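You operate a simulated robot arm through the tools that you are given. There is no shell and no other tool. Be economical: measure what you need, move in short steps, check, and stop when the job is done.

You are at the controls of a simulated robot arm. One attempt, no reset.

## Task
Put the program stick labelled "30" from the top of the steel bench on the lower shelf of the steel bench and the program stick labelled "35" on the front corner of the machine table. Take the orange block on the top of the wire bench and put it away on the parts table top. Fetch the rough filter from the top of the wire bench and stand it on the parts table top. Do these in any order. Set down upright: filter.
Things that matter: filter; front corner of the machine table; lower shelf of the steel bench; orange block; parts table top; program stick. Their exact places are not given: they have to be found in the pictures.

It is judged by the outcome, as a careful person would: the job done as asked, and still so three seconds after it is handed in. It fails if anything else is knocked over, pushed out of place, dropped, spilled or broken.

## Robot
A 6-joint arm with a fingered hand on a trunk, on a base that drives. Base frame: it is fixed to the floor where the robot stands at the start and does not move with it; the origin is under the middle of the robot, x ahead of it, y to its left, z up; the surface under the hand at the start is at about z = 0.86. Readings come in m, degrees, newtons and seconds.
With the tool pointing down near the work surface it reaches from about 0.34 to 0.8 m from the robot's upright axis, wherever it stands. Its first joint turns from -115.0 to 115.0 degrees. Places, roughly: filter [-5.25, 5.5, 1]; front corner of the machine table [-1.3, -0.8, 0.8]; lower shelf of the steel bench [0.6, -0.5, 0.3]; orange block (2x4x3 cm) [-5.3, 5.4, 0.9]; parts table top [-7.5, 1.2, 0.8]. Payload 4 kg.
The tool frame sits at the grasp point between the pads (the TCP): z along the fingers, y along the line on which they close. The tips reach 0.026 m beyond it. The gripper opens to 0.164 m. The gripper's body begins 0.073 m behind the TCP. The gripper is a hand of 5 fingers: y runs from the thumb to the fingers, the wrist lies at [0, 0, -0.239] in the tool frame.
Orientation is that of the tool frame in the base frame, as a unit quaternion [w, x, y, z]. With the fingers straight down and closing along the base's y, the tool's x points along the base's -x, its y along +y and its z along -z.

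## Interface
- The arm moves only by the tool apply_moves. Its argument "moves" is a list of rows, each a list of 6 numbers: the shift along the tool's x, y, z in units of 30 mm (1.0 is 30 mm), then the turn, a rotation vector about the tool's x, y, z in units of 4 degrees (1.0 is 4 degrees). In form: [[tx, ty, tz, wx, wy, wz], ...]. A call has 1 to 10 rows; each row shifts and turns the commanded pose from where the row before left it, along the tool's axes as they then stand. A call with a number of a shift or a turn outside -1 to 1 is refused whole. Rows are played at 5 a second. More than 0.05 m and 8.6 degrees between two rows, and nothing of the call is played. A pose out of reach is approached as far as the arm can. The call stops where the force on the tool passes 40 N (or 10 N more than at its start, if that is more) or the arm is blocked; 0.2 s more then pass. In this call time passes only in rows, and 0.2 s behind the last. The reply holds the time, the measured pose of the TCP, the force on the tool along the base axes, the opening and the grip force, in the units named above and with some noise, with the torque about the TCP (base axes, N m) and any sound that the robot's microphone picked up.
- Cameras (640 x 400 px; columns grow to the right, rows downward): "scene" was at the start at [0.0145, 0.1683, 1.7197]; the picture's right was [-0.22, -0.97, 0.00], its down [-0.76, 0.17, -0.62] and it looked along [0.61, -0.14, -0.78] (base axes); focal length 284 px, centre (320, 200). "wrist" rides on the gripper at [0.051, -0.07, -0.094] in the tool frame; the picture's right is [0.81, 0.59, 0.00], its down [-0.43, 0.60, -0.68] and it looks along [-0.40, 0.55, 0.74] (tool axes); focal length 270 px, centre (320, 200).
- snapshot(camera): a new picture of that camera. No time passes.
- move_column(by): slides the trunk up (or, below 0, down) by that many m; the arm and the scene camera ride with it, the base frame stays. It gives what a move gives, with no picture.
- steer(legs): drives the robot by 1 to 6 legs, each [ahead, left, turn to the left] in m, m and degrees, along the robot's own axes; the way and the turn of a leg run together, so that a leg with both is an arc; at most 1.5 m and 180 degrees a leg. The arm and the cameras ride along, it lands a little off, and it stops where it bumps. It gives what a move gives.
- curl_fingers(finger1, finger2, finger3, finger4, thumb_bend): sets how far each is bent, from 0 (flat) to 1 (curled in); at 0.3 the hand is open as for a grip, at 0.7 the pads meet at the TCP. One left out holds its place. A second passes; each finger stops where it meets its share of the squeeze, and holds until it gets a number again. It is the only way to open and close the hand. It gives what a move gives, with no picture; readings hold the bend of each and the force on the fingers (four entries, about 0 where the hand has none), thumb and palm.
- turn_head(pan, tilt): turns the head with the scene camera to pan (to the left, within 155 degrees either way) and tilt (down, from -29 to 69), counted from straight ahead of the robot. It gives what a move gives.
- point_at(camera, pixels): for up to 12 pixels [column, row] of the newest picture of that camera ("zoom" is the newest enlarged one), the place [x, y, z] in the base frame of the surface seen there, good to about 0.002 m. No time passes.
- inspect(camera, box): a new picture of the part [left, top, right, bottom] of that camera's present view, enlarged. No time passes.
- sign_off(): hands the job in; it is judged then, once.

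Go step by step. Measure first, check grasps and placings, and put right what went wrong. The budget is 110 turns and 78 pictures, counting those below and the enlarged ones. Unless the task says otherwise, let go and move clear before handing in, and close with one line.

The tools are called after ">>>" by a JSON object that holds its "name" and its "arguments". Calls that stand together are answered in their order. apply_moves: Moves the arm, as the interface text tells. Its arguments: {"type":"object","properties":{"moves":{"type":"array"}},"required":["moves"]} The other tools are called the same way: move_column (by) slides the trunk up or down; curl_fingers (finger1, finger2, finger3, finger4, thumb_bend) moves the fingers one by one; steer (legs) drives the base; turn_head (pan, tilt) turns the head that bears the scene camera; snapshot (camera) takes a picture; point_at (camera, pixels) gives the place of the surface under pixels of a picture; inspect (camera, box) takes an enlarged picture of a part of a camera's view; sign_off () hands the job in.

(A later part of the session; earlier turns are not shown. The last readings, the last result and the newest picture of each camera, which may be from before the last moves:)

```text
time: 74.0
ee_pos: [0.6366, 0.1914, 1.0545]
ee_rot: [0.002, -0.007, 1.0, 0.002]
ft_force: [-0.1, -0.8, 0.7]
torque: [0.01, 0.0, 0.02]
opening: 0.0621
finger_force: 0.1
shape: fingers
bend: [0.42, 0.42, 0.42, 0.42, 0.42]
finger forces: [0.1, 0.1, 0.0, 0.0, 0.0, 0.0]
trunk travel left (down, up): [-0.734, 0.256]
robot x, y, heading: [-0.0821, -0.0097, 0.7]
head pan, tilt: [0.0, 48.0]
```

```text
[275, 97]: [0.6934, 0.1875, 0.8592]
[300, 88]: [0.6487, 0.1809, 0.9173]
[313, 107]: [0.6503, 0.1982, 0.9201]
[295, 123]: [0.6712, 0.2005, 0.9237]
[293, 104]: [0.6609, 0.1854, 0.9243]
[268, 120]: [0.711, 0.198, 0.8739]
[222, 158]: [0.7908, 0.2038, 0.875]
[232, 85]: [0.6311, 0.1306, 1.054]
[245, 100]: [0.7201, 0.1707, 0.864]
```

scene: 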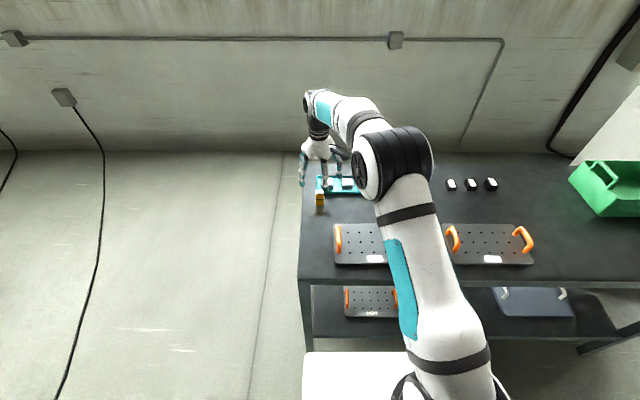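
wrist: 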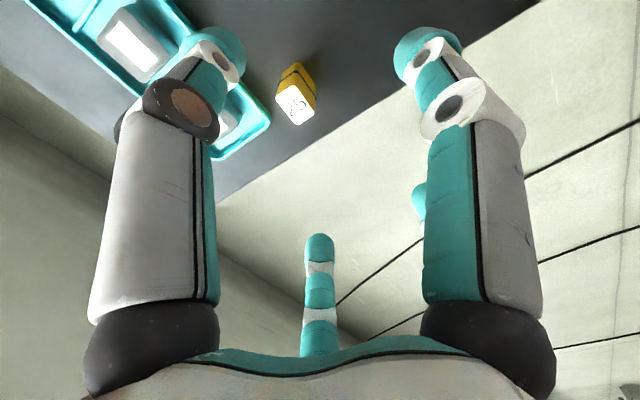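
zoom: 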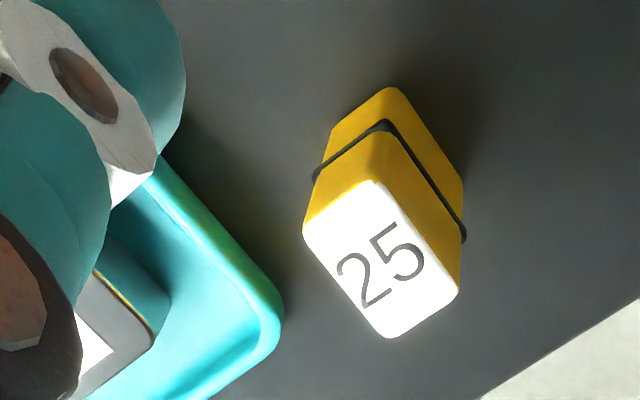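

This stick reads "25", not "35". Another yellow stick stood between the two orange-handled plates, so I'll back off and look at it from the left.

>>> {"name": "steer", "arguments": {"legs": [[-0.35, 0.25, -0.7]]}}

>>> {"name": "turn_head", "arguments": {"pan": -35, "tilt": 38}}

>>> {"name": "snapshot", "arguments": {"camera": "scene"}}

```text
time: 76.7
ee_pos: [0.2902, 0.4328, 1.055]
ee_rot: [0.002, 0.001, 1.0, -0.001]
ft_force: [0.2, 1.0, -0.8]
torque: [0.0, 0.0, 0.01]
opening: 0.0618
finger_force: 0.1
shape: fingers
bend: [0.42, 0.42, 0.42, 0.42, 0.42]
finger forces: [0.0, 0.0, 0.0, 0.0, 0.0, 0.0]
trunk travel left (down, up): [-0.734, 0.256]
robot x, y, heading: [-0.4271, 0.2459, -0.3]
head pan, tilt: [0.0, 48.0]
```

```text
time: 77.7
ee_pos: [0.2908, 0.4324, 1.0562]
ee_rot: [0.002, 0.0, 1.0, 0.001]
ft_force: [-0.1, 0.4, -0.4]
torque: [0.01, -0.02, -0.02]
opening: 0.062
finger_force: 0.0
shape: fingers
bend: [0.42, 0.42, 0.42, 0.42, 0.42]
finger forces: [0.0, 0.0, 0.0, 0.1, 0.0, 0.0]
trunk travel left (down, up): [-0.734, 0.256]
robot x, y, heading: [-0.4315, 0.2485, -0.1]
head pan, tilt: [-35.0, 38.0]
```

```text
52 pictures are left
```

scene: 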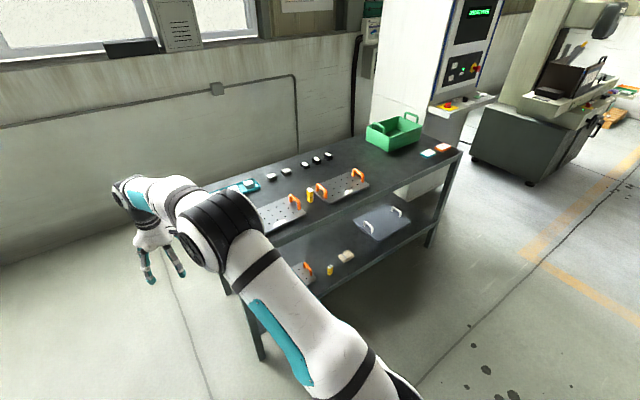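

>>> {"name": "inspect", "arguments": {"camera": "scene", "box": [280, 170, 360, 220]}}

>>> {"name": "point_at", "arguments": {"camera": "zoom", "pixels": [[240, 150], [240, 165], [225, 152], [258, 155], [300, 150], [330, 235], [150, 240], [120, 225], [90, 340], [245, 250]]}}

```text
8.00 times, centred on (320, 195) of scene
```

zoom: 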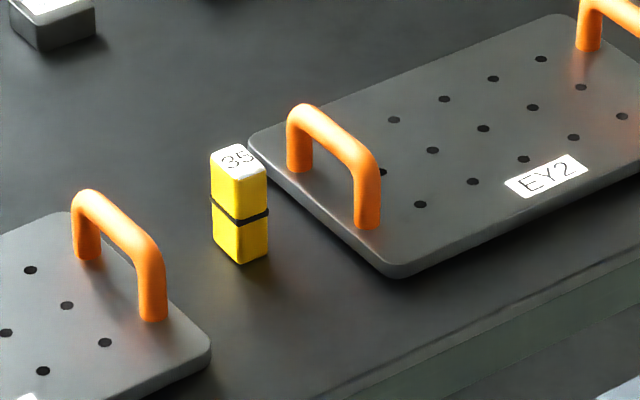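

```text
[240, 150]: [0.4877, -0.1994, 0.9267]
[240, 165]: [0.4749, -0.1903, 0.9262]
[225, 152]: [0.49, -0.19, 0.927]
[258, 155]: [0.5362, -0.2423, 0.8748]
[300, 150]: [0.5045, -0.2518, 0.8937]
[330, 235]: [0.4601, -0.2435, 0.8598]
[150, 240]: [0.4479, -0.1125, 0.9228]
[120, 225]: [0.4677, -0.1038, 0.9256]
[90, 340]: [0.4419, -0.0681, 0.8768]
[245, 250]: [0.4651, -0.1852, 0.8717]
```

Zoom shows "35" standing between the two plates at about (0.482, −0.195), with handles 5–8 cm to either side. I'll drive the hand above it and refine from the wrist camera.

>>> {"name": "steer", "arguments": {"legs": [[0.195, -0.62, 0]]}}

>>> {"name": "curl_fingers", "arguments": {"finger1": 0.46, "finger2": 0.46, "finger3": 0.46, "finger4": 0.46, "thumb_bend": 0.46}}

>>> {"name": "snapshot", "arguments": {"camera": "wrist"}}

```text
time: 81.4
ee_pos: [0.4889, -0.2027, 1.0547]
ee_rot: [0.003, -0.002, 1.0, 0.001]
ft_force: [0.9, 0.4, -0.5]
torque: [0.01, -0.01, -0.01]
opening: 0.0621
finger_force: 0.1
shape: fingers
bend: [0.42, 0.42, 0.42, 0.42, 0.42]
finger forces: [0.0, 0.1, 0.1, 0.0, 0.0, 0.1]
trunk travel left (down, up): [-0.734, 0.256]
robot x, y, heading: [-0.233, -0.3908, 0.0]
head pan, tilt: [-35.0, 38.0]
```

```text
time: 82.4
ee_pos: [0.4884, -0.2016, 1.0548]
ee_rot: [0.001, -0.001, 1.0, 0.001]
ft_force: [0.2, 0.4, 0.6]
torque: [-0.01, 0.0, -0.01]
opening: 0.0527
finger_force: 0.0
shape: fingers
bend: [0.46, 0.46, 0.46, 0.46, 0.46]
finger forces: [0.0, 0.1, 0.1, 0.1, 0.1, 0.0]
trunk travel left (down, up): [-0.734, 0.256]
robot x, y, heading: [-0.2307, -0.3922, 0.0]
head pan, tilt: [-35.0, 38.0]
```

```text
50 pictures are left
```

wrist: 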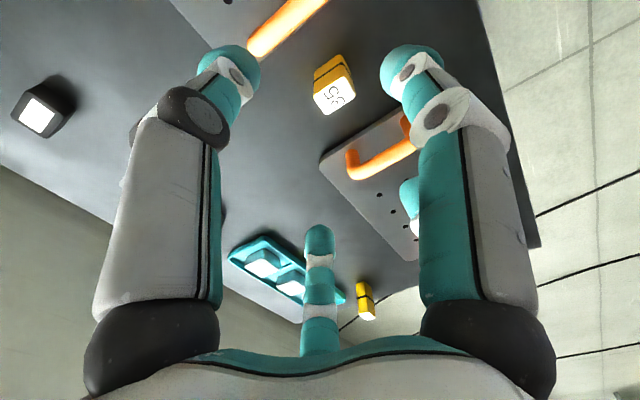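

>>> {"name": "point_at", "arguments": {"camera": "wrist", "pixels": [[315, 95], [345, 80], [354, 98], [324, 112], [334, 96], [252, 48], [285, 15], [352, 158], [385, 160]]}}

>>> {"name": "inspect", "arguments": {"camera": "wrist", "box": [280, 40, 400, 115]}}

```text
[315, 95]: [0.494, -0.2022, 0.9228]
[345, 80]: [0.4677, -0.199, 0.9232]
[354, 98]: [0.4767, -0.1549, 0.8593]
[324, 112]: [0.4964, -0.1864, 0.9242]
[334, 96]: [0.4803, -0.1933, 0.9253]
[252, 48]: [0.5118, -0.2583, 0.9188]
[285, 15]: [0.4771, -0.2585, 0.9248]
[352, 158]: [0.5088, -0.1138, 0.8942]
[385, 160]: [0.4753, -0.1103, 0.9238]
```

```text
5.33 times, centred on (340, 78) of wrist
```

zoom: 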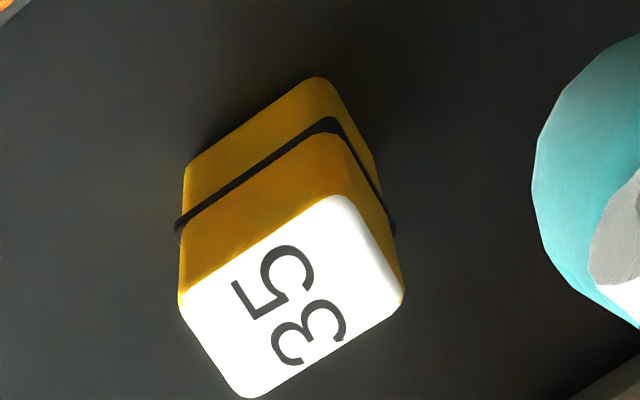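

The label reads "35" and the stick's top centre is (0.480, −0.193), with handle lines at y=−0.2585 and −0.110. I'll centre the hand and descend to TCP z≈0.922, keeping the digits above and inside the handles.

>>> {"name": "apply_moves", "arguments": {"moves": [[0.28, 0.3, 0, 0, 0, 0], [0, 0, 1, 0, 0, 0], [0, 0, 1, 0, 0, 0], [0, 0, 0.8, 0, 0, 0], [0, 0, 0.6, 0, 0, 0], [0, 0, 0.5, 0, 0, 0], [0, 0, 0.5, 0, 0, 0]]}}

>>> {"name": "snapshot", "arguments": {"camera": "wrist"}}

```text
time: 83.7
ee_pos: [0.4835, -0.1924, 0.957]
ee_rot: [0.01, -0.002, 1.0, 0.003]
ft_force: [-5.2, -0.4, 18.3]
torque: [-1.18, 0.22, -0.36]
opening: 0.0564
finger_force: 9.3
shape: fingers
bend: [0.46, 0.46, 0.46, 0.46, 0.44]
finger forces: [0.0, 0.0, 0.1, 0.0, 17.9, 0.0]
trunk travel left (down, up): [-0.734, 0.256]
robot x, y, heading: [-0.2313, -0.3917, 0.1]
head pan, tilt: [-35.0, 38.0]
stopped in row 6: the force on the tool passed its limit at 47 N (the readings are from after the stop); the commanded pose is now the measured one
```

```text
48 pictures are left
```

wrist: 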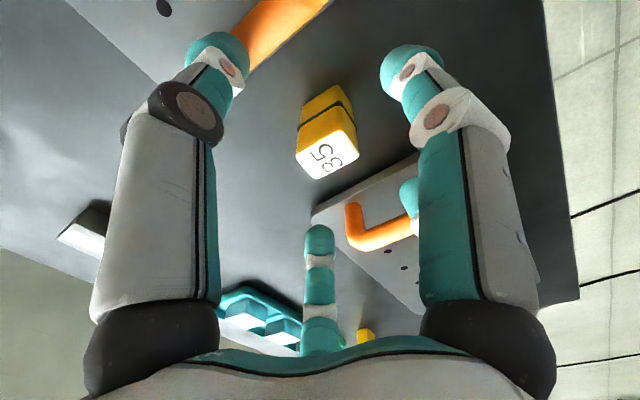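

The thumb tip landed on the handle's top (17.9 N on the thumb) because it spreads more than expected at 0.46. I'll rise, curl tighter, and retry.

>>> {"name": "apply_moves", "arguments": {"moves": [[0, 0, -0.5, 0, 0, 0], [0, 0, -1, 0, 0, 0]]}}

>>> {"name": "curl_fingers", "arguments": {"finger1": 0.54, "finger2": 0.54, "finger3": 0.54, "finger4": 0.54, "thumb_bend": 0.54}}

>>> {"name": "snapshot", "arguments": {"camera": "wrist"}}

>>> {"name": "point_at", "arguments": {"camera": "wrist", "pixels": [[230, 50], [390, 70], [320, 230], [335, 130], [240, 80], [250, 60], [370, 75]]}}

```text
time: 84.3
ee_pos: [0.4824, -0.1923, 0.9996]
ee_rot: [0.008, -0.004, 1.0, 0.002]
ft_force: [1.1, -0.8, -1.1]
torque: [0.04, -0.03, 0.01]
opening: 0.0526
finger_force: 0.1
shape: fingers
bend: [0.46, 0.46, 0.46, 0.46, 0.46]
finger forces: [0.1, 0.1, 0.0, 0.0, 0.1, 0.0]
trunk travel left (down, up): [-0.734, 0.256]
robot x, y, heading: [-0.2319, -0.3941, 0.2]
head pan, tilt: [-35.0, 38.0]
```

```text
time: 85.3
ee_pos: [0.4837, -0.192, 0.9987]
ee_rot: [0.008, -0.003, 1.0, 0.002]
ft_force: [-0.7, -0.2, 0.1]
torque: [0.02, 0.05, -0.02]
opening: 0.0327
finger_force: 0.2
shape: fingers
bend: [0.54, 0.54, 0.54, 0.54, 0.54]
finger forces: [0.0, 0.0, 0.0, 0.0, 0.0, 0.0]
trunk travel left (down, up): [-0.734, 0.256]
robot x, y, heading: [-0.2263, -0.3944, 0.3]
head pan, tilt: [-35.0, 38.0]
```

```text
47 pictures are left
```

wrist: 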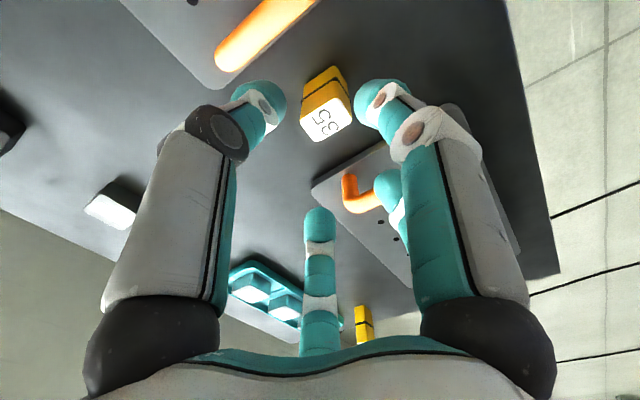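

```text
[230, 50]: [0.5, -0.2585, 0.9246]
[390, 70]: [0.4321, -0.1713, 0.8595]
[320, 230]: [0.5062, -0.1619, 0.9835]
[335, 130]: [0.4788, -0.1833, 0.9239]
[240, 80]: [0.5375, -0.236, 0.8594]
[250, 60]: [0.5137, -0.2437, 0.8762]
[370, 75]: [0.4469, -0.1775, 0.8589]
```

>>> {"name": "point_at", "arguments": {"camera": "wrist", "pixels": [[275, 95], [262, 90], [370, 98], [385, 88], [320, 222], [388, 185], [324, 118], [300, 115], [350, 105], [343, 128], [313, 140]]}}

```text
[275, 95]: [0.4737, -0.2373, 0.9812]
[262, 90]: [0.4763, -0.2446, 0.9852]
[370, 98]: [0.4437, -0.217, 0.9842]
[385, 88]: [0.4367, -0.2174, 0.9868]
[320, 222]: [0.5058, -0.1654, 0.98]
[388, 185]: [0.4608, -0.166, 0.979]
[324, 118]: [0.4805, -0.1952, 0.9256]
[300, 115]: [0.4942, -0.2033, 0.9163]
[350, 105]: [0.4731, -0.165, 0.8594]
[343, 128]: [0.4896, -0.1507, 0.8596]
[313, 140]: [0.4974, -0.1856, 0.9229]
```

The thumb tip is now at y≈−0.241, just inside the handle (inner face ≈ −0.2525). I'll curl the thumb a little more, centre on the stick and descend gently.

>>> {"name": "curl_fingers", "arguments": {"thumb_bend": 0.58}}

>>> {"name": "apply_moves", "arguments": {"moves": [[0.1, 0, 0.7, 0, 0, 0], [0, 0, 0.6, 0, 0, 0], [0, 0, 0.4, 0, 0, 0], [0, 0, 0.3, 0, 0, 0], [0, 0, 0.3, 0, 0, 0]]}}

>>> {"name": "snapshot", "arguments": {"camera": "wrist"}}

```text
time: 86.3
ee_pos: [0.484, -0.1935, 0.9987]
ee_rot: [0.008, -0.002, 1.0, 0.002]
ft_force: [0.0, 0.8, -0.7]
torque: [0.01, 0.04, 0.0]
opening: 0.0294
finger_force: 0.0
shape: fingers
bend: [0.54, 0.54, 0.54, 0.54, 0.57]
finger forces: [0.0, 0.0, 0.0, 0.1, 0.0, 0.1]
trunk travel left (down, up): [-0.734, 0.256]
robot x, y, heading: [-0.2286, -0.3903, -0.4]
head pan, tilt: [-35.0, 38.0]
```

```text
time: 87.5
ee_pos: [0.4811, -0.1911, 0.9302]
ee_rot: [0.008, -0.003, 1.0, 0.003]
ft_force: [-0.3, 0.3, -0.3]
torque: [-0.01, 0.0, -0.01]
opening: 0.0292
finger_force: 0.1
shape: fingers
bend: [0.54, 0.54, 0.54, 0.54, 0.57]
finger forces: [0.1, 0.0, 0.0, 0.0, 0.0, 0.0]
trunk travel left (down, up): [-0.734, 0.256]
robot x, y, heading: [-0.2338, -0.393, -0.1]
head pan, tilt: [-35.0, 38.0]
```

```text
46 pictures are left
```

wrist: 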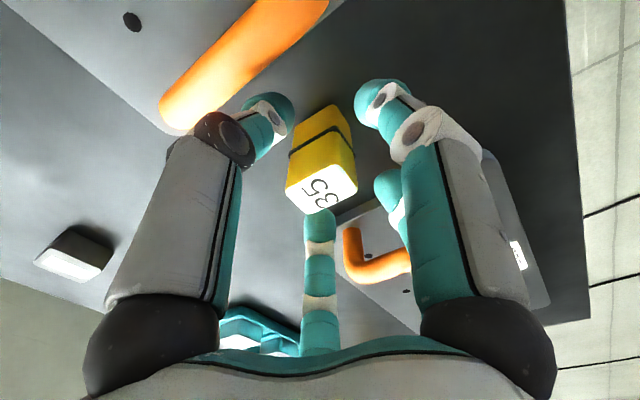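

The thumb is inside the handle with no contact. I'll go 6 mm lower and close.

>>> {"name": "apply_moves", "arguments": {"moves": [[0, 0, 0.2, 0, 0, 0]]}}

>>> {"name": "curl_fingers", "arguments": {"finger1": 0.7, "finger2": 0.7, "finger3": 0.7, "finger4": 0.7, "thumb_bend": 0.7}}

>>> {"name": "snapshot", "arguments": {"camera": "wrist"}}

```text
time: 87.9
ee_pos: [0.4818, -0.1931, 0.9242]
ee_rot: [0.008, -0.003, 1.0, 0.002]
ft_force: [-0.4, -0.1, 0.3]
torque: [-0.01, -0.02, 0.0]
opening: 0.0293
finger_force: 0.1
shape: fingers
bend: [0.54, 0.54, 0.54, 0.54, 0.57]
finger forces: [0.0, 0.0, 0.0, 0.0, 0.1, 0.0]
trunk travel left (down, up): [-0.734, 0.256]
robot x, y, heading: [-0.2296, -0.3871, 0.0]
head pan, tilt: [-35.0, 38.0]
```

```text
time: 88.9
ee_pos: [0.4817, -0.1917, 0.9242]
ee_rot: [0.008, -0.003, 1.0, 0.002]
ft_force: [0.2, 0.1, 0.0]
torque: [0.02, 0.02, -0.04]
opening: 0.0086
finger_force: 15.5
shape: fingers
bend: [0.63, 0.64, 0.64, 0.64, 0.67]
finger forces: [6.8, 5.4, 5.4, 6.7, 6.7, 0.0]
trunk travel left (down, up): [-0.734, 0.256]
robot x, y, heading: [-0.2329, -0.3933, 0.1]
head pan, tilt: [-35.0, 38.0]
```

```text
45 pictures are left
```

wrist: 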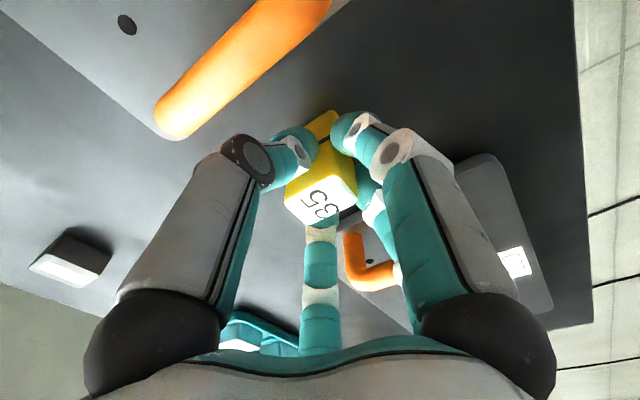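

A firm five-digit grip on "35". I'll lift it by raising the trunk, back away, and check.

>>> {"name": "move_column", "arguments": {"by": 0.2}}

>>> {"name": "steer", "arguments": {"legs": [[-0.27, -0.15, 0]]}}

>>> {"name": "apply_moves", "arguments": {"moves": [[1, 0, 0, 0, 0, 0], [1, 0, 0, 0, 0, 0], [1, 0, 0, 0, 0, 0], [1, 0, 0, 0, 0, 0], [1, 0, 0, 0, 0, 0], [1, 0, 0, 0, 0, 0], [1, 0, 0, 0, 0, 0]]}}

>>> {"name": "turn_head", "arguments": {"pan": 10, "tilt": 42}}

>>> {"name": "snapshot", "arguments": {"camera": "scene"}}

```text
time: 91.1
ee_pos: [0.4809, -0.1917, 1.1232]
ee_rot: [0.008, -0.003, 1.0, 0.002]
ft_force: [0.3, -0.5, -0.1]
torque: [0.03, -0.03, -0.05]
opening: 0.0089
finger_force: 15.0
shape: fingers
bend: [0.63, 0.64, 0.64, 0.64, 0.67]
finger forces: [6.8, 5.4, 5.2, 6.9, 6.5, 0.0]
trunk travel left (down, up): [-0.934, 0.056]
robot x, y, heading: [-0.2324, -0.3911, -0.1]
head pan, tilt: [-35.0, 38.0]
```

```text
time: 93.1
ee_pos: [0.2122, -0.3407, 1.1245]
ee_rot: [0.009, -0.002, 1.0, 0.002]
ft_force: [-0.5, 0.2, 0.2]
torque: [-0.02, -0.05, 0.01]
opening: 0.0088
finger_force: 15.8
shape: fingers
bend: [0.63, 0.64, 0.64, 0.64, 0.67]
finger forces: [6.9, 5.4, 5.2, 6.8, 6.5, 0.0]
trunk travel left (down, up): [-0.934, 0.056]
robot x, y, heading: [-0.5026, -0.5408, -0.1]
head pan, tilt: [-35.0, 38.0]
```

```text
time: 94.7
ee_pos: [0.003, -0.3415, 1.1189]
ee_rot: [0.009, -0.002, 1.0, 0.002]
ft_force: [0.0, -0.8, -0.1]
torque: [0.0, -0.03, -0.02]
opening: 0.0085
finger_force: 15.4
shape: fingers
bend: [0.63, 0.64, 0.64, 0.64, 0.67]
finger forces: [6.8, 5.3, 5.4, 6.8, 6.7, 0.1]
trunk travel left (down, up): [-0.934, 0.056]
robot x, y, heading: [-0.501, -0.5384, 0.0]
head pan, tilt: [-35.0, 38.0]
```

```text
time: 95.9
ee_pos: [0.0049, -0.341, 1.1207]
ee_rot: [0.008, -0.002, 1.0, 0.002]
ft_force: [-0.6, 0.1, -0.7]
torque: [0.0, 0.0, 0.01]
opening: 0.0087
finger_force: 15.9
shape: fingers
bend: [0.63, 0.64, 0.64, 0.64, 0.67]
finger forces: [6.7, 5.3, 5.3, 6.8, 6.6, 0.0]
trunk travel left (down, up): [-0.934, 0.056]
robot x, y, heading: [-0.5026, -0.5353, -0.4]
head pan, tilt: [10.0, 42.0]
```

```text
44 pictures are left
```

scene: 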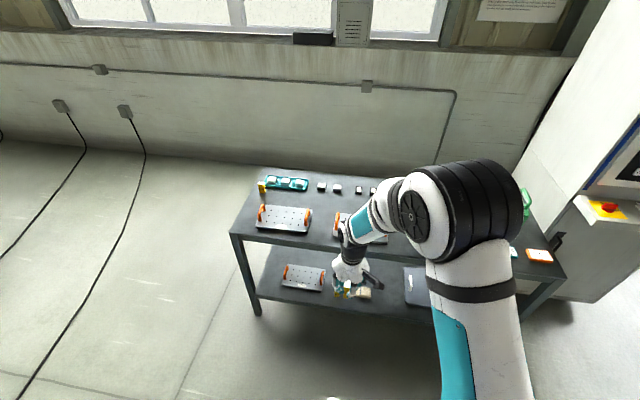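

Everything on the bench is in place and the stick is held. I'll turn right 180° in place with the arm tucked in and high.

>>> {"name": "steer", "arguments": {"legs": [[0, 0, -90], [0, 0, -90]]}}

>>> {"name": "turn_head", "arguments": {"pan": 8, "tilt": 42}}

>>> {"name": "snapshot", "arguments": {"camera": "scene"}}

```text
time: 103.9
ee_pos: [-1.007, -0.7325, 1.1199]
ee_rot: [0.002, 1.0, 0.001, -0.008]
ft_force: [-0.6, -0.7, -0.4]
torque: [0.02, 0.03, -0.03]
opening: 0.0082
finger_force: 14.8
shape: fingers
bend: [0.64, 0.64, 0.64, 0.64, 0.67]
finger forces: [6.2, 5.3, 5.3, 6.6, 6.2, 0.0]
trunk travel left (down, up): [-0.934, 0.056]
robot x, y, heading: [-0.5041, -0.5325, 180.2]
head pan, tilt: [10.0, 42.0]
```

```text
time: 104.5
ee_pos: [-1.0065, -0.7332, 1.1196]
ee_rot: [0.002, 1.0, 0.001, -0.008]
ft_force: [0.4, 0.3, -0.1]
torque: [0.02, 0.02, -0.01]
opening: 0.0078
finger_force: 15.4
shape: fingers
bend: [0.64, 0.64, 0.64, 0.64, 0.67]
finger forces: [6.2, 5.3, 5.1, 6.8, 6.2, 0.0]
trunk travel left (down, up): [-0.934, 0.056]
robot x, y, heading: [-0.502, -0.5331, 179.9]
head pan, tilt: [8.0, 42.0]
```

```text
43 pictures are left
```

scene: 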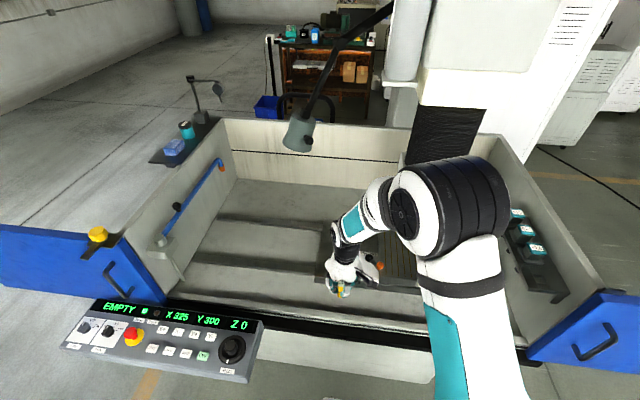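

The hand is at (−1.007, −0.733) facing the machine. I'll extend over the corner spot (−1.245, −0.77) and look.

>>> {"name": "apply_moves", "arguments": {"moves": [[-1, 0.15, 0, 0, 0, 0], [-1, 0.15, 0, 0, 0, 0], [-1, 0.15, 0, 0, 0, 0], [-1, 0.15, 0, 0, 0, 0], [-1, 0.15, 0, 0, 0, 0], [-1, 0.15, 0, 0, 0, 0], [-1, 0.15, 0, 0, 0, 0], [-1, 0.15, 0, 0, 0, 0]]}}

>>> {"name": "move_column", "arguments": {"by": -0.14}}

>>> {"name": "snapshot", "arguments": {"camera": "wrist"}}

>>> {"name": "snapshot", "arguments": {"camera": "scene"}}

```text
time: 106.3
ee_pos: [-1.2485, -0.77, 1.1218]
ee_rot: [0.001, 1.0, 0.001, -0.007]
ft_force: [-0.3, 0.5, -0.4]
torque: [0.03, 0.01, 0.02]
opening: 0.0082
finger_force: 14.8
shape: fingers
bend: [0.64, 0.64, 0.65, 0.64, 0.67]
finger forces: [6.3, 5.2, 5.2, 6.8, 6.5, 0.0]
trunk travel left (down, up): [-0.934, 0.056]
robot x, y, heading: [-0.5004, -0.5357, 179.7]
head pan, tilt: [8.0, 42.0]
```

```text
time: 108.0
ee_pos: [-1.2463, -0.7706, 0.9831]
ee_rot: [0.002, 1.0, 0.002, -0.008]
ft_force: [0.3, -0.7, -0.5]
torque: [-0.03, -0.04, 0.03]
opening: 0.0082
finger_force: 15.1
shape: fingers
bend: [0.64, 0.64, 0.65, 0.64, 0.67]
finger forces: [6.3, 5.1, 5.2, 6.6, 6.4, 0.1]
trunk travel left (down, up): [-0.794, 0.196]
robot x, y, heading: [-0.502, -0.5393, 179.9]
head pan, tilt: [8.0, 42.0]
```

```text
42 pictures are left
```

wrist: 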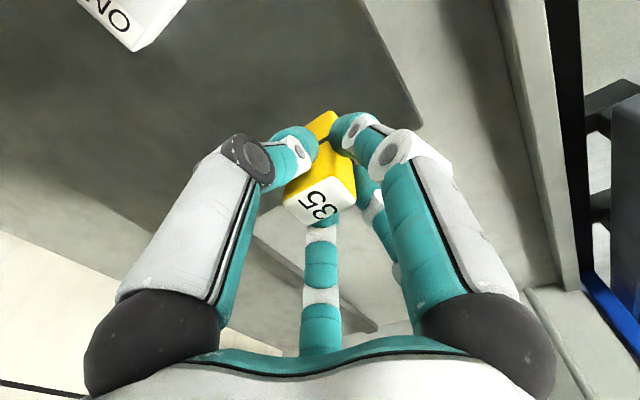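

```text
41 pictures are left
```

scene: 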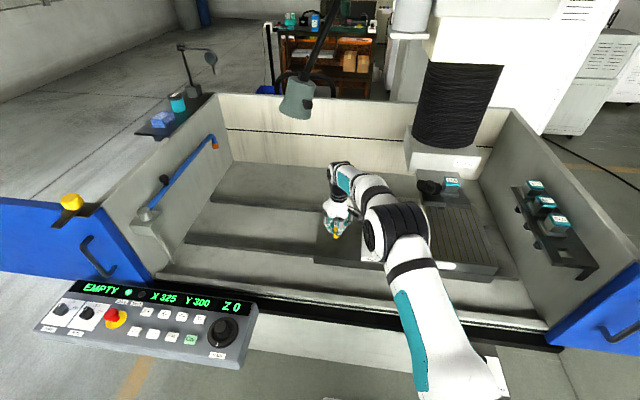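

The stick hangs over the corner of the dark table slab with the white "ON" box well clear. I'll lower gently, with contact expected at TCP≈0.916.

>>> {"name": "apply_moves", "arguments": {"moves": [[0, 0, 0.8, 0, 0, 0], [0, 0, 0.8, 0, 0, 0], [0, 0, 0.45, 0, 0, 0], [0, 0, 0.1, 0, 0, 0], [0, 0, 0.06, 0, 0, 0], [0, 0, 0.06, 0, 0, 0]]}}

```text
time: 109.4
ee_pos: [-1.246, -0.7712, 0.9148]
ee_rot: [0.001, 1.0, 0.002, -0.008]
ft_force: [0.3, 0.7, 0.1]
torque: [-0.02, 0.02, 0.0]
opening: 0.008
finger_force: 14.8
shape: fingers
bend: [0.64, 0.64, 0.65, 0.64, 0.67]
finger forces: [6.2, 5.2, 5.2, 6.9, 6.5, 0.1]
trunk travel left (down, up): [-0.794, 0.196]
robot x, y, heading: [-0.4981, -0.5369, 179.7]
head pan, tilt: [8.0, 42.0]
```

>>> {"name": "apply_moves", "arguments": {"moves": [[0, 0, 0.05, 0, 0, 0], [0, 0, 0.05, 0, 0, 0]]}}

```text
time: 110.0
ee_pos: [-1.2457, -0.7697, 0.9139]
ee_rot: [0.001, 1.0, 0.001, -0.01]
ft_force: [1.4, 0.1, 8.8]
torque: [-0.01, 0.03, -0.01]
opening: 0.0079
finger_force: 16.0
shape: fingers
bend: [0.64, 0.64, 0.65, 0.64, 0.67]
finger forces: [7.0, 5.5, 5.7, 7.1, 6.8, 0.0]
trunk travel left (down, up): [-0.794, 0.196]
robot x, y, heading: [-0.4993, -0.536, 179.9]
head pan, tilt: [8.0, 42.0]
```

The stick is seated (8.8 N). I'll release in stages, rise and check.

>>> {"name": "curl_fingers", "arguments": {"finger1": 0.58, "finger2": 0.58, "finger3": 0.58, "finger4": 0.58, "thumb_bend": 0.6}}

>>> {"name": "curl_fingers", "arguments": {"finger1": 0.45, "finger2": 0.45, "finger3": 0.45, "finger4": 0.45, "thumb_bend": 0.45}}

>>> {"name": "move_column", "arguments": {"by": 0.195}}

>>> {"name": "snapshot", "arguments": {"camera": "wrist"}}

```text
time: 111.0
ee_pos: [-1.247, -0.7692, 0.912]
ee_rot: [0.002, 1.0, 0.001, -0.008]
ft_force: [1.1, 0.4, 0.4]
torque: [0.0, 0.0, 0.01]
opening: 0.0214
finger_force: 0.0
shape: fingers
bend: [0.57, 0.57, 0.57, 0.57, 0.6]
finger forces: [0.0, 0.1, 0.0, 0.0, 0.0, 0.1]
trunk travel left (down, up): [-0.794, 0.196]
robot x, y, heading: [-0.5026, -0.5356, 180.1]
head pan, tilt: [8.0, 42.0]
```

```text
time: 112.0
ee_pos: [-1.2468, -0.7686, 0.9114]
ee_rot: [0.002, 1.0, 0.001, -0.007]
ft_force: [-0.5, -0.2, 0.1]
torque: [0.03, 0.03, -0.01]
opening: 0.0542
finger_force: 0.0
shape: fingers
bend: [0.45, 0.45, 0.45, 0.45, 0.45]
finger forces: [0.0, 0.1, 0.0, 0.1, 0.0, 0.0]
trunk travel left (down, up): [-0.794, 0.196]
robot x, y, heading: [-0.5022, -0.5376, 179.9]
head pan, tilt: [8.0, 42.0]
```

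```text
time: 114.1
ee_pos: [-1.2458, -0.7705, 1.1067]
ee_rot: [0.002, 1.0, 0.001, -0.007]
ft_force: [-0.4, 1.1, 1.1]
torque: [-0.02, 0.01, 0.01]
opening: 0.0545
finger_force: 0.1
shape: fingers
bend: [0.45, 0.45, 0.45, 0.45, 0.45]
finger forces: [0.1, 0.0, 0.0, 0.0, 0.0, 0.0]
trunk travel left (down, up): [-0.989, 0.001]
robot x, y, heading: [-0.5023, -0.5362, 180.0]
head pan, tilt: [8.0, 42.0]
```

```text
40 pictures are left
```

wrist: 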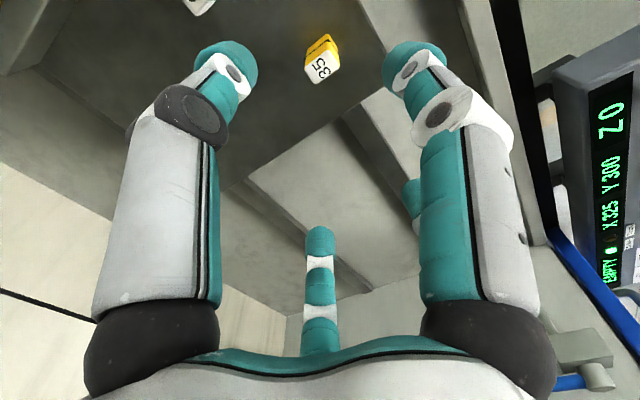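

"35" stands on the machine table corner. I'll retract the arm, turn to face +y and look at the route to the wire bench.

>>> {"name": "apply_moves", "arguments": {"moves": [[1, 0, 0, 0, 0, 0], [1, 0, 0, 0, 0, 0], [1, 0, 0, 0, 0, 0], [1, 0, 0, 0, 0, 0], [1, 0, 0, 0, 0, 0], [1, 0, 0, 0, 0, 0], [1, 0, 0, 0, 0, 0], [1, 0, 0, 0, 0, 0], [1, 0, 0, 0, 0, 0]]}}

>>> {"name": "steer", "arguments": {"legs": [[-0.2, 0, 0], [0, 0, -90]]}}

>>> {"name": "turn_head", "arguments": {"pan": 50, "tilt": 18}}

>>> {"name": "snapshot", "arguments": {"camera": "scene"}}

>>> {"name": "point_at", "arguments": {"camera": "scene", "pixels": [[320, 390], [200, 300], [400, 300], [320, 250], [500, 250], [100, 300], [500, 350], [250, 230]]}}

```text
time: 116.1
ee_pos: [-0.974, -0.7698, 1.1021]
ee_rot: [0.002, 1.0, 0.001, -0.009]
ft_force: [0.0, 0.1, -0.2]
torque: [0.0, -0.01, 0.03]
opening: 0.0542
finger_force: 0.1
shape: fingers
bend: [0.45, 0.45, 0.45, 0.45, 0.45]
finger forces: [0.0, 0.0, 0.1, 0.0, 0.0, 0.0]
trunk travel left (down, up): [-0.989, 0.001]
robot x, y, heading: [-0.5033, -0.5348, 179.9]
head pan, tilt: [8.0, 42.0]
```

```text
time: 121.5
ee_pos: [-0.5304, -0.0616, 1.1021]
ee_rot: [0.005, -0.705, 0.709, 0.007]
ft_force: [0.1, 1.2, -0.6]
torque: [0.0, 0.0, 0.01]
opening: 0.0541
finger_force: 0.0
shape: fingers
bend: [0.45, 0.45, 0.45, 0.45, 0.45]
finger forces: [0.1, 0.0, 0.0, 0.0, 0.1, 0.0]
trunk travel left (down, up): [-0.989, 0.001]
robot x, y, heading: [-0.3007, -0.5402, 89.6]
head pan, tilt: [8.0, 42.0]
```

```text
time: 122.6
ee_pos: [-0.5307, -0.0611, 1.1004]
ee_rot: [0.004, -0.705, 0.709, 0.006]
ft_force: [0.4, 0.1, -0.2]
torque: [0.01, 0.0, -0.01]
opening: 0.0543
finger_force: 0.2
shape: fingers
bend: [0.45, 0.45, 0.45, 0.45, 0.45]
finger forces: [0.0, 0.0, 0.0, 0.0, 0.0, 0.0]
trunk travel left (down, up): [-0.989, 0.001]
robot x, y, heading: [-0.2988, -0.5344, 89.4]
head pan, tilt: [50.0, 18.0]
```

```text
39 pictures are left
```

scene: 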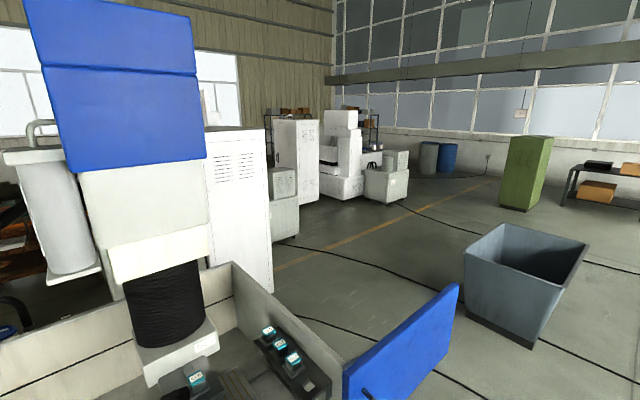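

```text
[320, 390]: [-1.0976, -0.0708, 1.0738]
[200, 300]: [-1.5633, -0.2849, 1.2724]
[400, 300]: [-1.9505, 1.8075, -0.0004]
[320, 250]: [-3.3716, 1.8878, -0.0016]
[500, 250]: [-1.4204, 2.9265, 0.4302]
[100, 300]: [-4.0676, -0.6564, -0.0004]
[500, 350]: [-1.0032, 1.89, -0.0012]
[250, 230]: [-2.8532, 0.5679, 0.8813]
```

The way out to +y is open between the blue door and the bin. I'll zoom into the far area around (375,150), where the wire bench should be.

>>> {"name": "inspect", "arguments": {"camera": "scene", "box": [200, 90, 520, 290]}}

>>> {"name": "point_at", "arguments": {"camera": "zoom", "pixels": [[220, 130], [285, 190], [380, 170], [370, 140], [450, 130], [500, 130], [140, 200], [280, 330], [500, 330], [620, 180], [60, 250], [352, 70]]}}

>>> {"name": "point_at", "arguments": {"camera": "scene", "pixels": [[450, 290], [365, 395], [470, 250], [585, 250], [490, 225], [525, 170], [570, 200], [600, 190]]}}

```text
2.00 times, centred on (360, 190) of scene
```

zoom: 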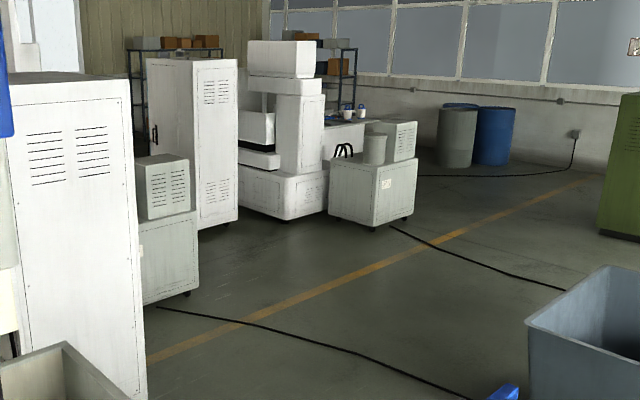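

```text
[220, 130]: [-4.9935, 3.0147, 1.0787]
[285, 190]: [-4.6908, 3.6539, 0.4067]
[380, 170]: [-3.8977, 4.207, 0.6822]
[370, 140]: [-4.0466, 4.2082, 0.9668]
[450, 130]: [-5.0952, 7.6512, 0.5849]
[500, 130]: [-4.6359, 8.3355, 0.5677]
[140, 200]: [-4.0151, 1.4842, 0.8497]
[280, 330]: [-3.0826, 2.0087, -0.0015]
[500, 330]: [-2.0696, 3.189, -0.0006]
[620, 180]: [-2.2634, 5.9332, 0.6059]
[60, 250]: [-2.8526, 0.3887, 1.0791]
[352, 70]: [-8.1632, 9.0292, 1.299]
```

```text
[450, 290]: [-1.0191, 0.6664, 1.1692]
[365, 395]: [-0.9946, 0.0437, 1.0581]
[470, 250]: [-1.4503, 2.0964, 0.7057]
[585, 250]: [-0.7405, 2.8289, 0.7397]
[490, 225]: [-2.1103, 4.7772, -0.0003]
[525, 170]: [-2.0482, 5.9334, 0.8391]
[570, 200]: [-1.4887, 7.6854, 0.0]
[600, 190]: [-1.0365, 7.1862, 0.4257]
```

The map is clear: the door spans y 0.04–0.67 at x≈−1.0, the bin is at y 2.1–2.9, and the floor is open between and beyond them. I'll drive out toward (−2.5, 3.7).

>>> {"name": "steer", "arguments": {"legs": [[1.5, 0, 0.5], [0.25, 0, 0], [0, 1.5, 0], [0, 0.7, 0], [1.5, 0, 0], [1.0, 0, 0]]}}

>>> {"name": "turn_head", "arguments": {"pan": 55, "tilt": 20}}

>>> {"name": "snapshot", "arguments": {"camera": "scene"}}

```text
time: 153.6
ee_pos: [-2.565, 4.2058, 1.1011]
ee_rot: [0.004, -0.686, 0.728, 0.007]
ft_force: [-0.4, -0.4, 0.3]
torque: [0.02, -0.02, -0.04]
opening: 0.0543
finger_force: 0.0
shape: fingers
bend: [0.45, 0.45, 0.45, 0.45, 0.45]
finger forces: [0.0, 0.1, 0.0, 0.0, 0.1, 0.0]
trunk travel left (down, up): [-0.989, 0.001]
robot x, y, heading: [-2.3626, 3.7145, 86.2]
head pan, tilt: [50.0, 18.0]
```

```text
time: 154.3
ee_pos: [-2.5649, 4.2049, 1.1013]
ee_rot: [0.005, -0.686, 0.728, 0.006]
ft_force: [0.8, -0.5, -0.6]
torque: [-0.01, -0.02, 0.0]
opening: 0.0544
finger_force: 0.0
shape: fingers
bend: [0.45, 0.45, 0.45, 0.45, 0.45]
finger forces: [0.0, 0.0, 0.0, 0.1, 0.0, 0.0]
trunk travel left (down, up): [-0.989, 0.001]
robot x, y, heading: [-2.361, 3.717, 86.2]
head pan, tilt: [55.0, 20.0]
```

```text
37 pictures are left
```

scene: 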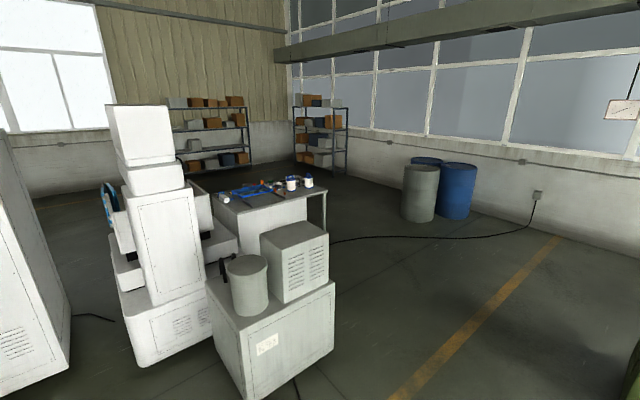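

>>> {"name": "inspect", "arguments": {"camera": "scene", "box": [190, 160, 350, 260]}}

>>> {"name": "point_at", "arguments": {"camera": "zoom", "pixels": [[90, 175], [160, 200], [250, 190], [455, 130], [410, 100], [470, 95], [350, 105], [300, 180], [530, 130], [540, 260], [150, 160], [330, 130]]}}

```text
4.00 times, centred on (270, 210) of scene
```

zoom: 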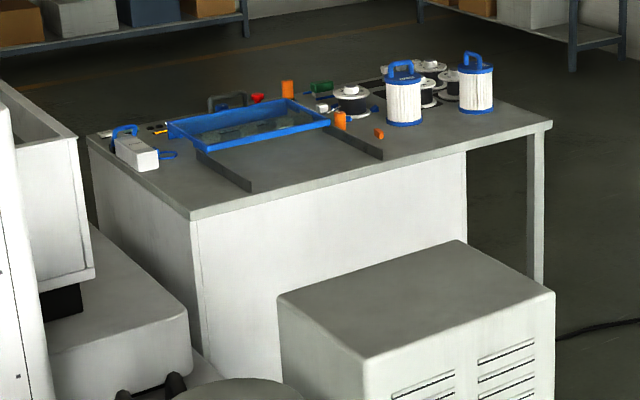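

```text
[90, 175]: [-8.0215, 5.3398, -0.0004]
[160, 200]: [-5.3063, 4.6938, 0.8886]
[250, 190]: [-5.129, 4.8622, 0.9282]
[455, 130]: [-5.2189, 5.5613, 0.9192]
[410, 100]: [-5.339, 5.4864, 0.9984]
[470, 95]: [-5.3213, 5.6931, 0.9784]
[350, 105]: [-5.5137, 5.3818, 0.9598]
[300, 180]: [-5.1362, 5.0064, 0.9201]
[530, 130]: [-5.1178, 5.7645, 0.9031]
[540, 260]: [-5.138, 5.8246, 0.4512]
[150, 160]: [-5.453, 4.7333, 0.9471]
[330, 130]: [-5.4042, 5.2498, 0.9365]
```

The wire bench top is at z≈0.90, with two blue-handled filters and three orange pieces near (−5.3, 5.4). I'll drive round to face it from the +x side and read the labels closer.

>>> {"name": "steer", "arguments": {"legs": [[1.2, 0, 3.8], [0.45, 0, 0], [0, 0, 90], [1.5, 0, 0]]}}

>>> {"name": "turn_head", "arguments": {"pan": 0, "tilt": 25}}

>>> {"name": "snapshot", "arguments": {"camera": "scene"}}

```text
time: 173.5
ee_pos: [-4.2657, 5.2282, 1.1007]
ee_rot: [0.003, 1.0, -0.016, -0.008]
ft_force: [0.1, -0.4, 1.1]
torque: [0.01, 0.01, -0.03]
opening: 0.0545
finger_force: 0.0
shape: fingers
bend: [0.45, 0.45, 0.45, 0.45, 0.45]
finger forces: [0.1, 0.0, 0.0, 0.0, 0.0, 0.0]
trunk travel left (down, up): [-0.989, 0.001]
robot x, y, heading: [-3.7838, 5.4421, 178.3]
head pan, tilt: [55.0, 20.0]
```

```text
time: 174.8
ee_pos: [-4.2667, 5.2275, 1.1001]
ee_rot: [0.002, 1.0, -0.016, -0.007]
ft_force: [-0.7, -0.2, -0.5]
torque: [-0.01, -0.04, -0.02]
opening: 0.0541
finger_force: 0.0
shape: fingers
bend: [0.45, 0.45, 0.45, 0.45, 0.45]
finger forces: [0.0, 0.0, 0.1, 0.1, 0.0, 0.0]
trunk travel left (down, up): [-0.989, 0.001]
robot x, y, heading: [-3.7852, 5.4422, 177.8]
head pan, tilt: [0.0, 25.0]
```

```text
35 pictures are left
```

scene: 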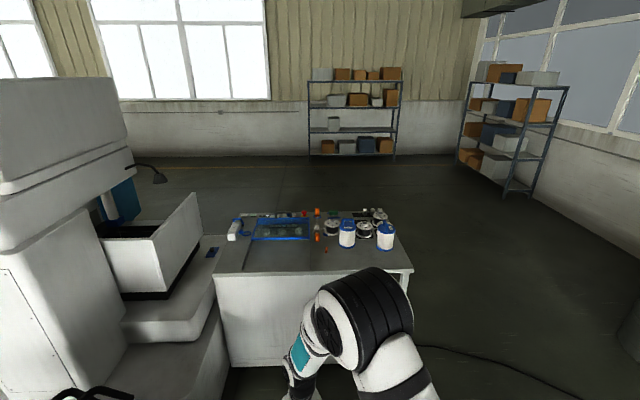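

>>> {"name": "inspect", "arguments": {"camera": "scene", "box": [300, 200, 420, 275]}}

>>> {"name": "point_at", "arguments": {"camera": "zoom", "pixels": [[250, 120], [250, 180], [250, 238], [455, 140], [455, 190], [90, 200], [140, 270], [95, 60], [170, 155], [590, 335], [330, 200], [410, 200]]}}

```text
5.33 times, centred on (360, 238) of scene
```

zoom: 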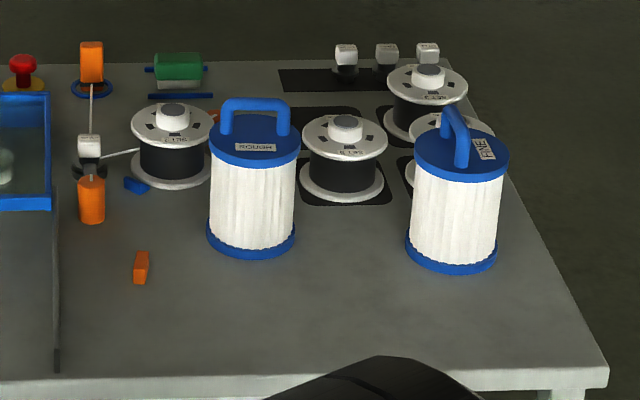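

```text
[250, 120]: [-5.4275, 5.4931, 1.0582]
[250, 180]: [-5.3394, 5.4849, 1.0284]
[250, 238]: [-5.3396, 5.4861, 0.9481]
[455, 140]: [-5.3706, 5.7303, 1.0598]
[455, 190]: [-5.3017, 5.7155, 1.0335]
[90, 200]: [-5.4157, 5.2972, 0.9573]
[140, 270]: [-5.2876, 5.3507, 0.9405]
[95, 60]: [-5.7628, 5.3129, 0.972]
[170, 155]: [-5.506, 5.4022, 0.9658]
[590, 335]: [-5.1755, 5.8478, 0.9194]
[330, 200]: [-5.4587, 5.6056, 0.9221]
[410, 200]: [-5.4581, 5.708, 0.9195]
```

The left filter is labelled "ROUGH" (zoom (255,148)), centre about (−5.39, 5.487), and the small orange block lies at (−5.288, 5.351). I'll raise the hand, drive up to the bench, and measure from close range.

>>> {"name": "apply_moves", "arguments": {"moves": [[0, 0, -1, 0, 0, 0], [0, 0, -1, 0, 0, 0], [0, 0, -1, 0, 0, 0], [0, 0, -1, 0, 0, 0]]}}

>>> {"name": "steer", "arguments": {"legs": [[0.9, -0.26, 2.2]]}}

>>> {"name": "turn_head", "arguments": {"pan": 15, "tilt": 45}}

>>> {"name": "snapshot", "arguments": {"camera": "scene"}}

>>> {"name": "snapshot", "arguments": {"camera": "wrist"}}

```text
time: 175.8
ee_pos: [-4.2624, 5.2289, 1.2202]
ee_rot: [0.002, 1.0, -0.016, -0.007]
ft_force: [-0.1, 0.1, 1.0]
torque: [-0.02, 0.02, 0.03]
opening: 0.0542
finger_force: 0.0
shape: fingers
bend: [0.45, 0.45, 0.45, 0.45, 0.45]
finger forces: [0.0, 0.0, 0.0, 0.0, 0.0, 0.0]
trunk travel left (down, up): [-0.989, 0.001]
robot x, y, heading: [-3.7846, 5.4426, 177.9]
head pan, tilt: [0.0, 25.0]
```

```text
time: 180.7
ee_pos: [-5.1593, 5.4935, 1.2198]
ee_rot: [0.002, 1.0, 0.001, -0.009]
ft_force: [0.5, 0.6, 0.6]
torque: [-0.01, 0.02, -0.02]
opening: 0.0543
finger_force: 0.0
shape: fingers
bend: [0.45, 0.45, 0.45, 0.45, 0.45]
finger forces: [0.0, 0.0, 0.0, 0.1, 0.1, 0.0]
trunk travel left (down, up): [-0.989, 0.001]
robot x, y, heading: [-4.6904, 5.7237, 179.6]
head pan, tilt: [0.0, 25.0]
```

```text
time: 181.5
ee_pos: [-5.1581, 5.4942, 1.2193]
ee_rot: [0.001, 1.0, 0.001, -0.007]
ft_force: [0.5, 0.6, -0.4]
torque: [0.02, 0.0, 0.0]
opening: 0.0542
finger_force: 0.0
shape: fingers
bend: [0.45, 0.45, 0.45, 0.45, 0.45]
finger forces: [0.1, 0.0, 0.0, 0.1, 0.1, 0.0]
trunk travel left (down, up): [-0.989, 0.001]
robot x, y, heading: [-4.6879, 5.7279, 179.9]
head pan, tilt: [15.0, 45.0]
```

```text
33 pictures are left
```

scene: 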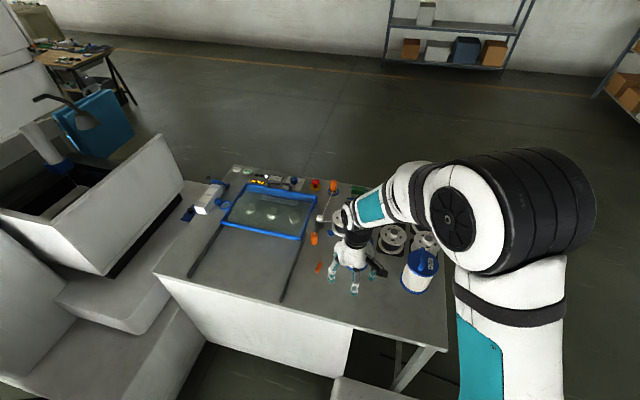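

```text
32 pictures are left
```

wrist: 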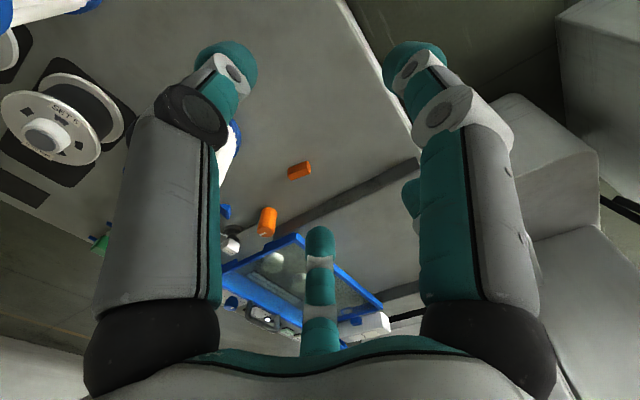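

The small block is at wrist (299,170). I'll zoom in on it to get its orientation and take it first.

>>> {"name": "inspect", "arguments": {"camera": "wrist", "box": [240, 130, 360, 205]}}

>>> {"name": "point_at", "arguments": {"camera": "zoom", "pixels": [[260, 205], [370, 165], [265, 250], [385, 210], [330, 190], [330, 225], [380, 240], [250, 230], [130, 430], [200, 300]]}}

```text
5.33 times, centred on (300, 168) of wrist
```

zoom: 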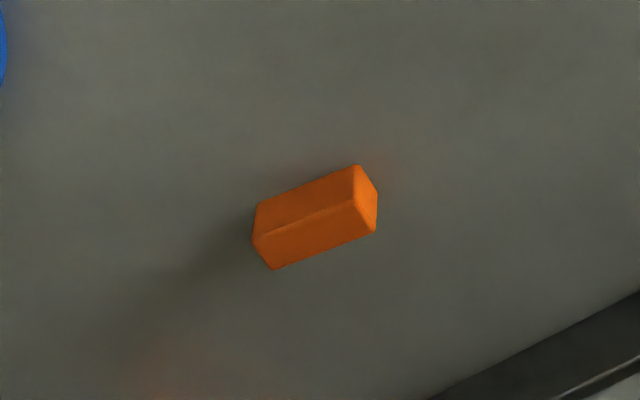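

```text
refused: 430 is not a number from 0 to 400
```

>>> {"name": "point_at", "arguments": {"camera": "zoom", "pixels": [[258, 208], [355, 170], [265, 232], [355, 205], [275, 265], [372, 230], [375, 190], [310, 240], [310, 200], [330, 195], [258, 255]]}}

```text
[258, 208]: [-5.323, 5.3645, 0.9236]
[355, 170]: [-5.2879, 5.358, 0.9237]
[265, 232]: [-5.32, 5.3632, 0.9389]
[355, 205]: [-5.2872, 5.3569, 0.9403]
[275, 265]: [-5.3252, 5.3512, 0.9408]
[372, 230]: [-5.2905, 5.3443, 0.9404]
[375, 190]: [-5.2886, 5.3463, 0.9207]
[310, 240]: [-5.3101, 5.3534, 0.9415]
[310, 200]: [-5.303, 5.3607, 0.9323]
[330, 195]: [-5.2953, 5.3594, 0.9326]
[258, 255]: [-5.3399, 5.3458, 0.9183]
```

The block's top is at z≈0.941 with centre (−5.306, 5.354), its long side about 11° off x, and the filter stays clear of the hand's path. I'll move above it, rotate to align, and partly descend.

>>> {"name": "apply_moves", "arguments": {"moves": [[-0.986, 0.934, 0, 0, 0, 0], [-0.986, 0.934, 0, 0, 0, 0], [-0.986, 0.934, 0, 0, 0, 0], [-0.986, 0.934, 0, 0, 0, 0], [-0.986, 0.934, 0, 0, 0, 0], [0, 0, 1, 0, 0, 0.9], [0, 0, 1, 0, 0, 0.9], [0, 0, 1, 0, 0, 0.9], [0, 0, 1, 0, 0, 0], [0, 0, 1, 0, 0, 0]]}}

>>> {"name": "snapshot", "arguments": {"camera": "wrist"}}

>>> {"name": "snapshot", "arguments": {"camera": "scene"}}

```text
time: 183.7
ee_pos: [-5.3086, 5.3519, 1.0707]
ee_rot: [0.003, 0.996, -0.094, -0.009]
ft_force: [0.1, -0.7, 0.6]
torque: [0.03, -0.03, 0.02]
opening: 0.0545
finger_force: 0.0
shape: fingers
bend: [0.45, 0.45, 0.45, 0.45, 0.45]
finger forces: [0.0, 0.1, 0.1, 0.0, 0.1, 0.0]
trunk travel left (down, up): [-0.989, 0.001]
robot x, y, heading: [-4.6883, 5.724, 179.9]
head pan, tilt: [15.0, 45.0]
```

```text
30 pictures are left
```

wrist: 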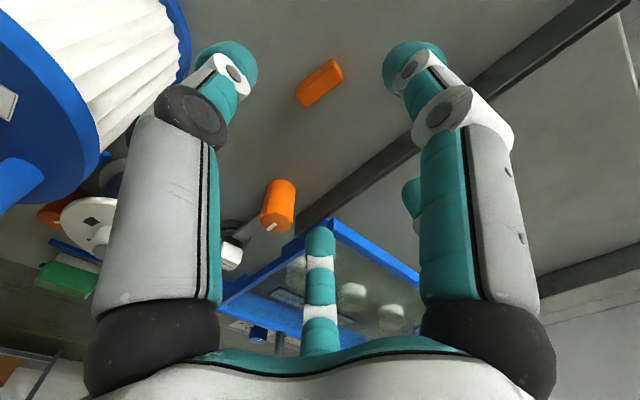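

```text
29 pictures are left
```

scene: 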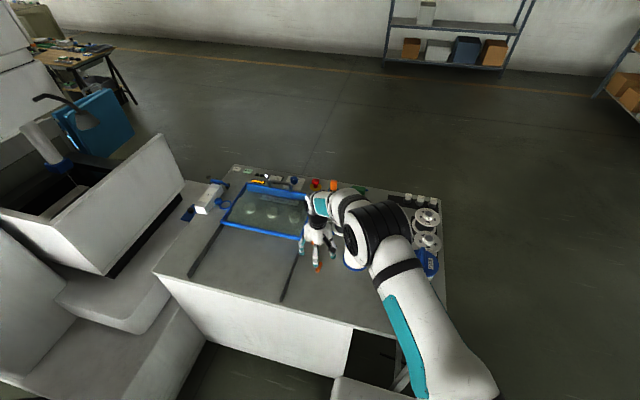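

I'll refine the block's position, the rail height and the filter's outline from these pictures.

>>> {"name": "point_at", "arguments": {"camera": "wrist", "pixels": [[315, 88], [333, 75], [300, 97], [343, 76], [305, 106], [400, 160], [185, 40], [60, 190], [90, 150], [278, 200]]}}

>>> {"name": "point_at", "arguments": {"camera": "scene", "pixels": [[385, 215], [350, 240], [365, 262], [318, 265], [349, 266], [430, 258]]}}

```text
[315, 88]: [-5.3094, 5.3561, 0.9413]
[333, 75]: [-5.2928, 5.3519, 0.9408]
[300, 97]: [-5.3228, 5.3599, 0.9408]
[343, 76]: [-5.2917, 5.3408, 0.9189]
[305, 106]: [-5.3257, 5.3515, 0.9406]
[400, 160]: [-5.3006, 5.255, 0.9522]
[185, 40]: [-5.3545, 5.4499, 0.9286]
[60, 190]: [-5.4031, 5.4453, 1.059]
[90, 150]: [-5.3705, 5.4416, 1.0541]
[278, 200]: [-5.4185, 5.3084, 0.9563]
```

```text
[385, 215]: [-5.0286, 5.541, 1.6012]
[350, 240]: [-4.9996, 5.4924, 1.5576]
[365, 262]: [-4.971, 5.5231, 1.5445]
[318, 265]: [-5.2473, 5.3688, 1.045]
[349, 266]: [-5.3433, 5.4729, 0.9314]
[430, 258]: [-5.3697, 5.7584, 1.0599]
```

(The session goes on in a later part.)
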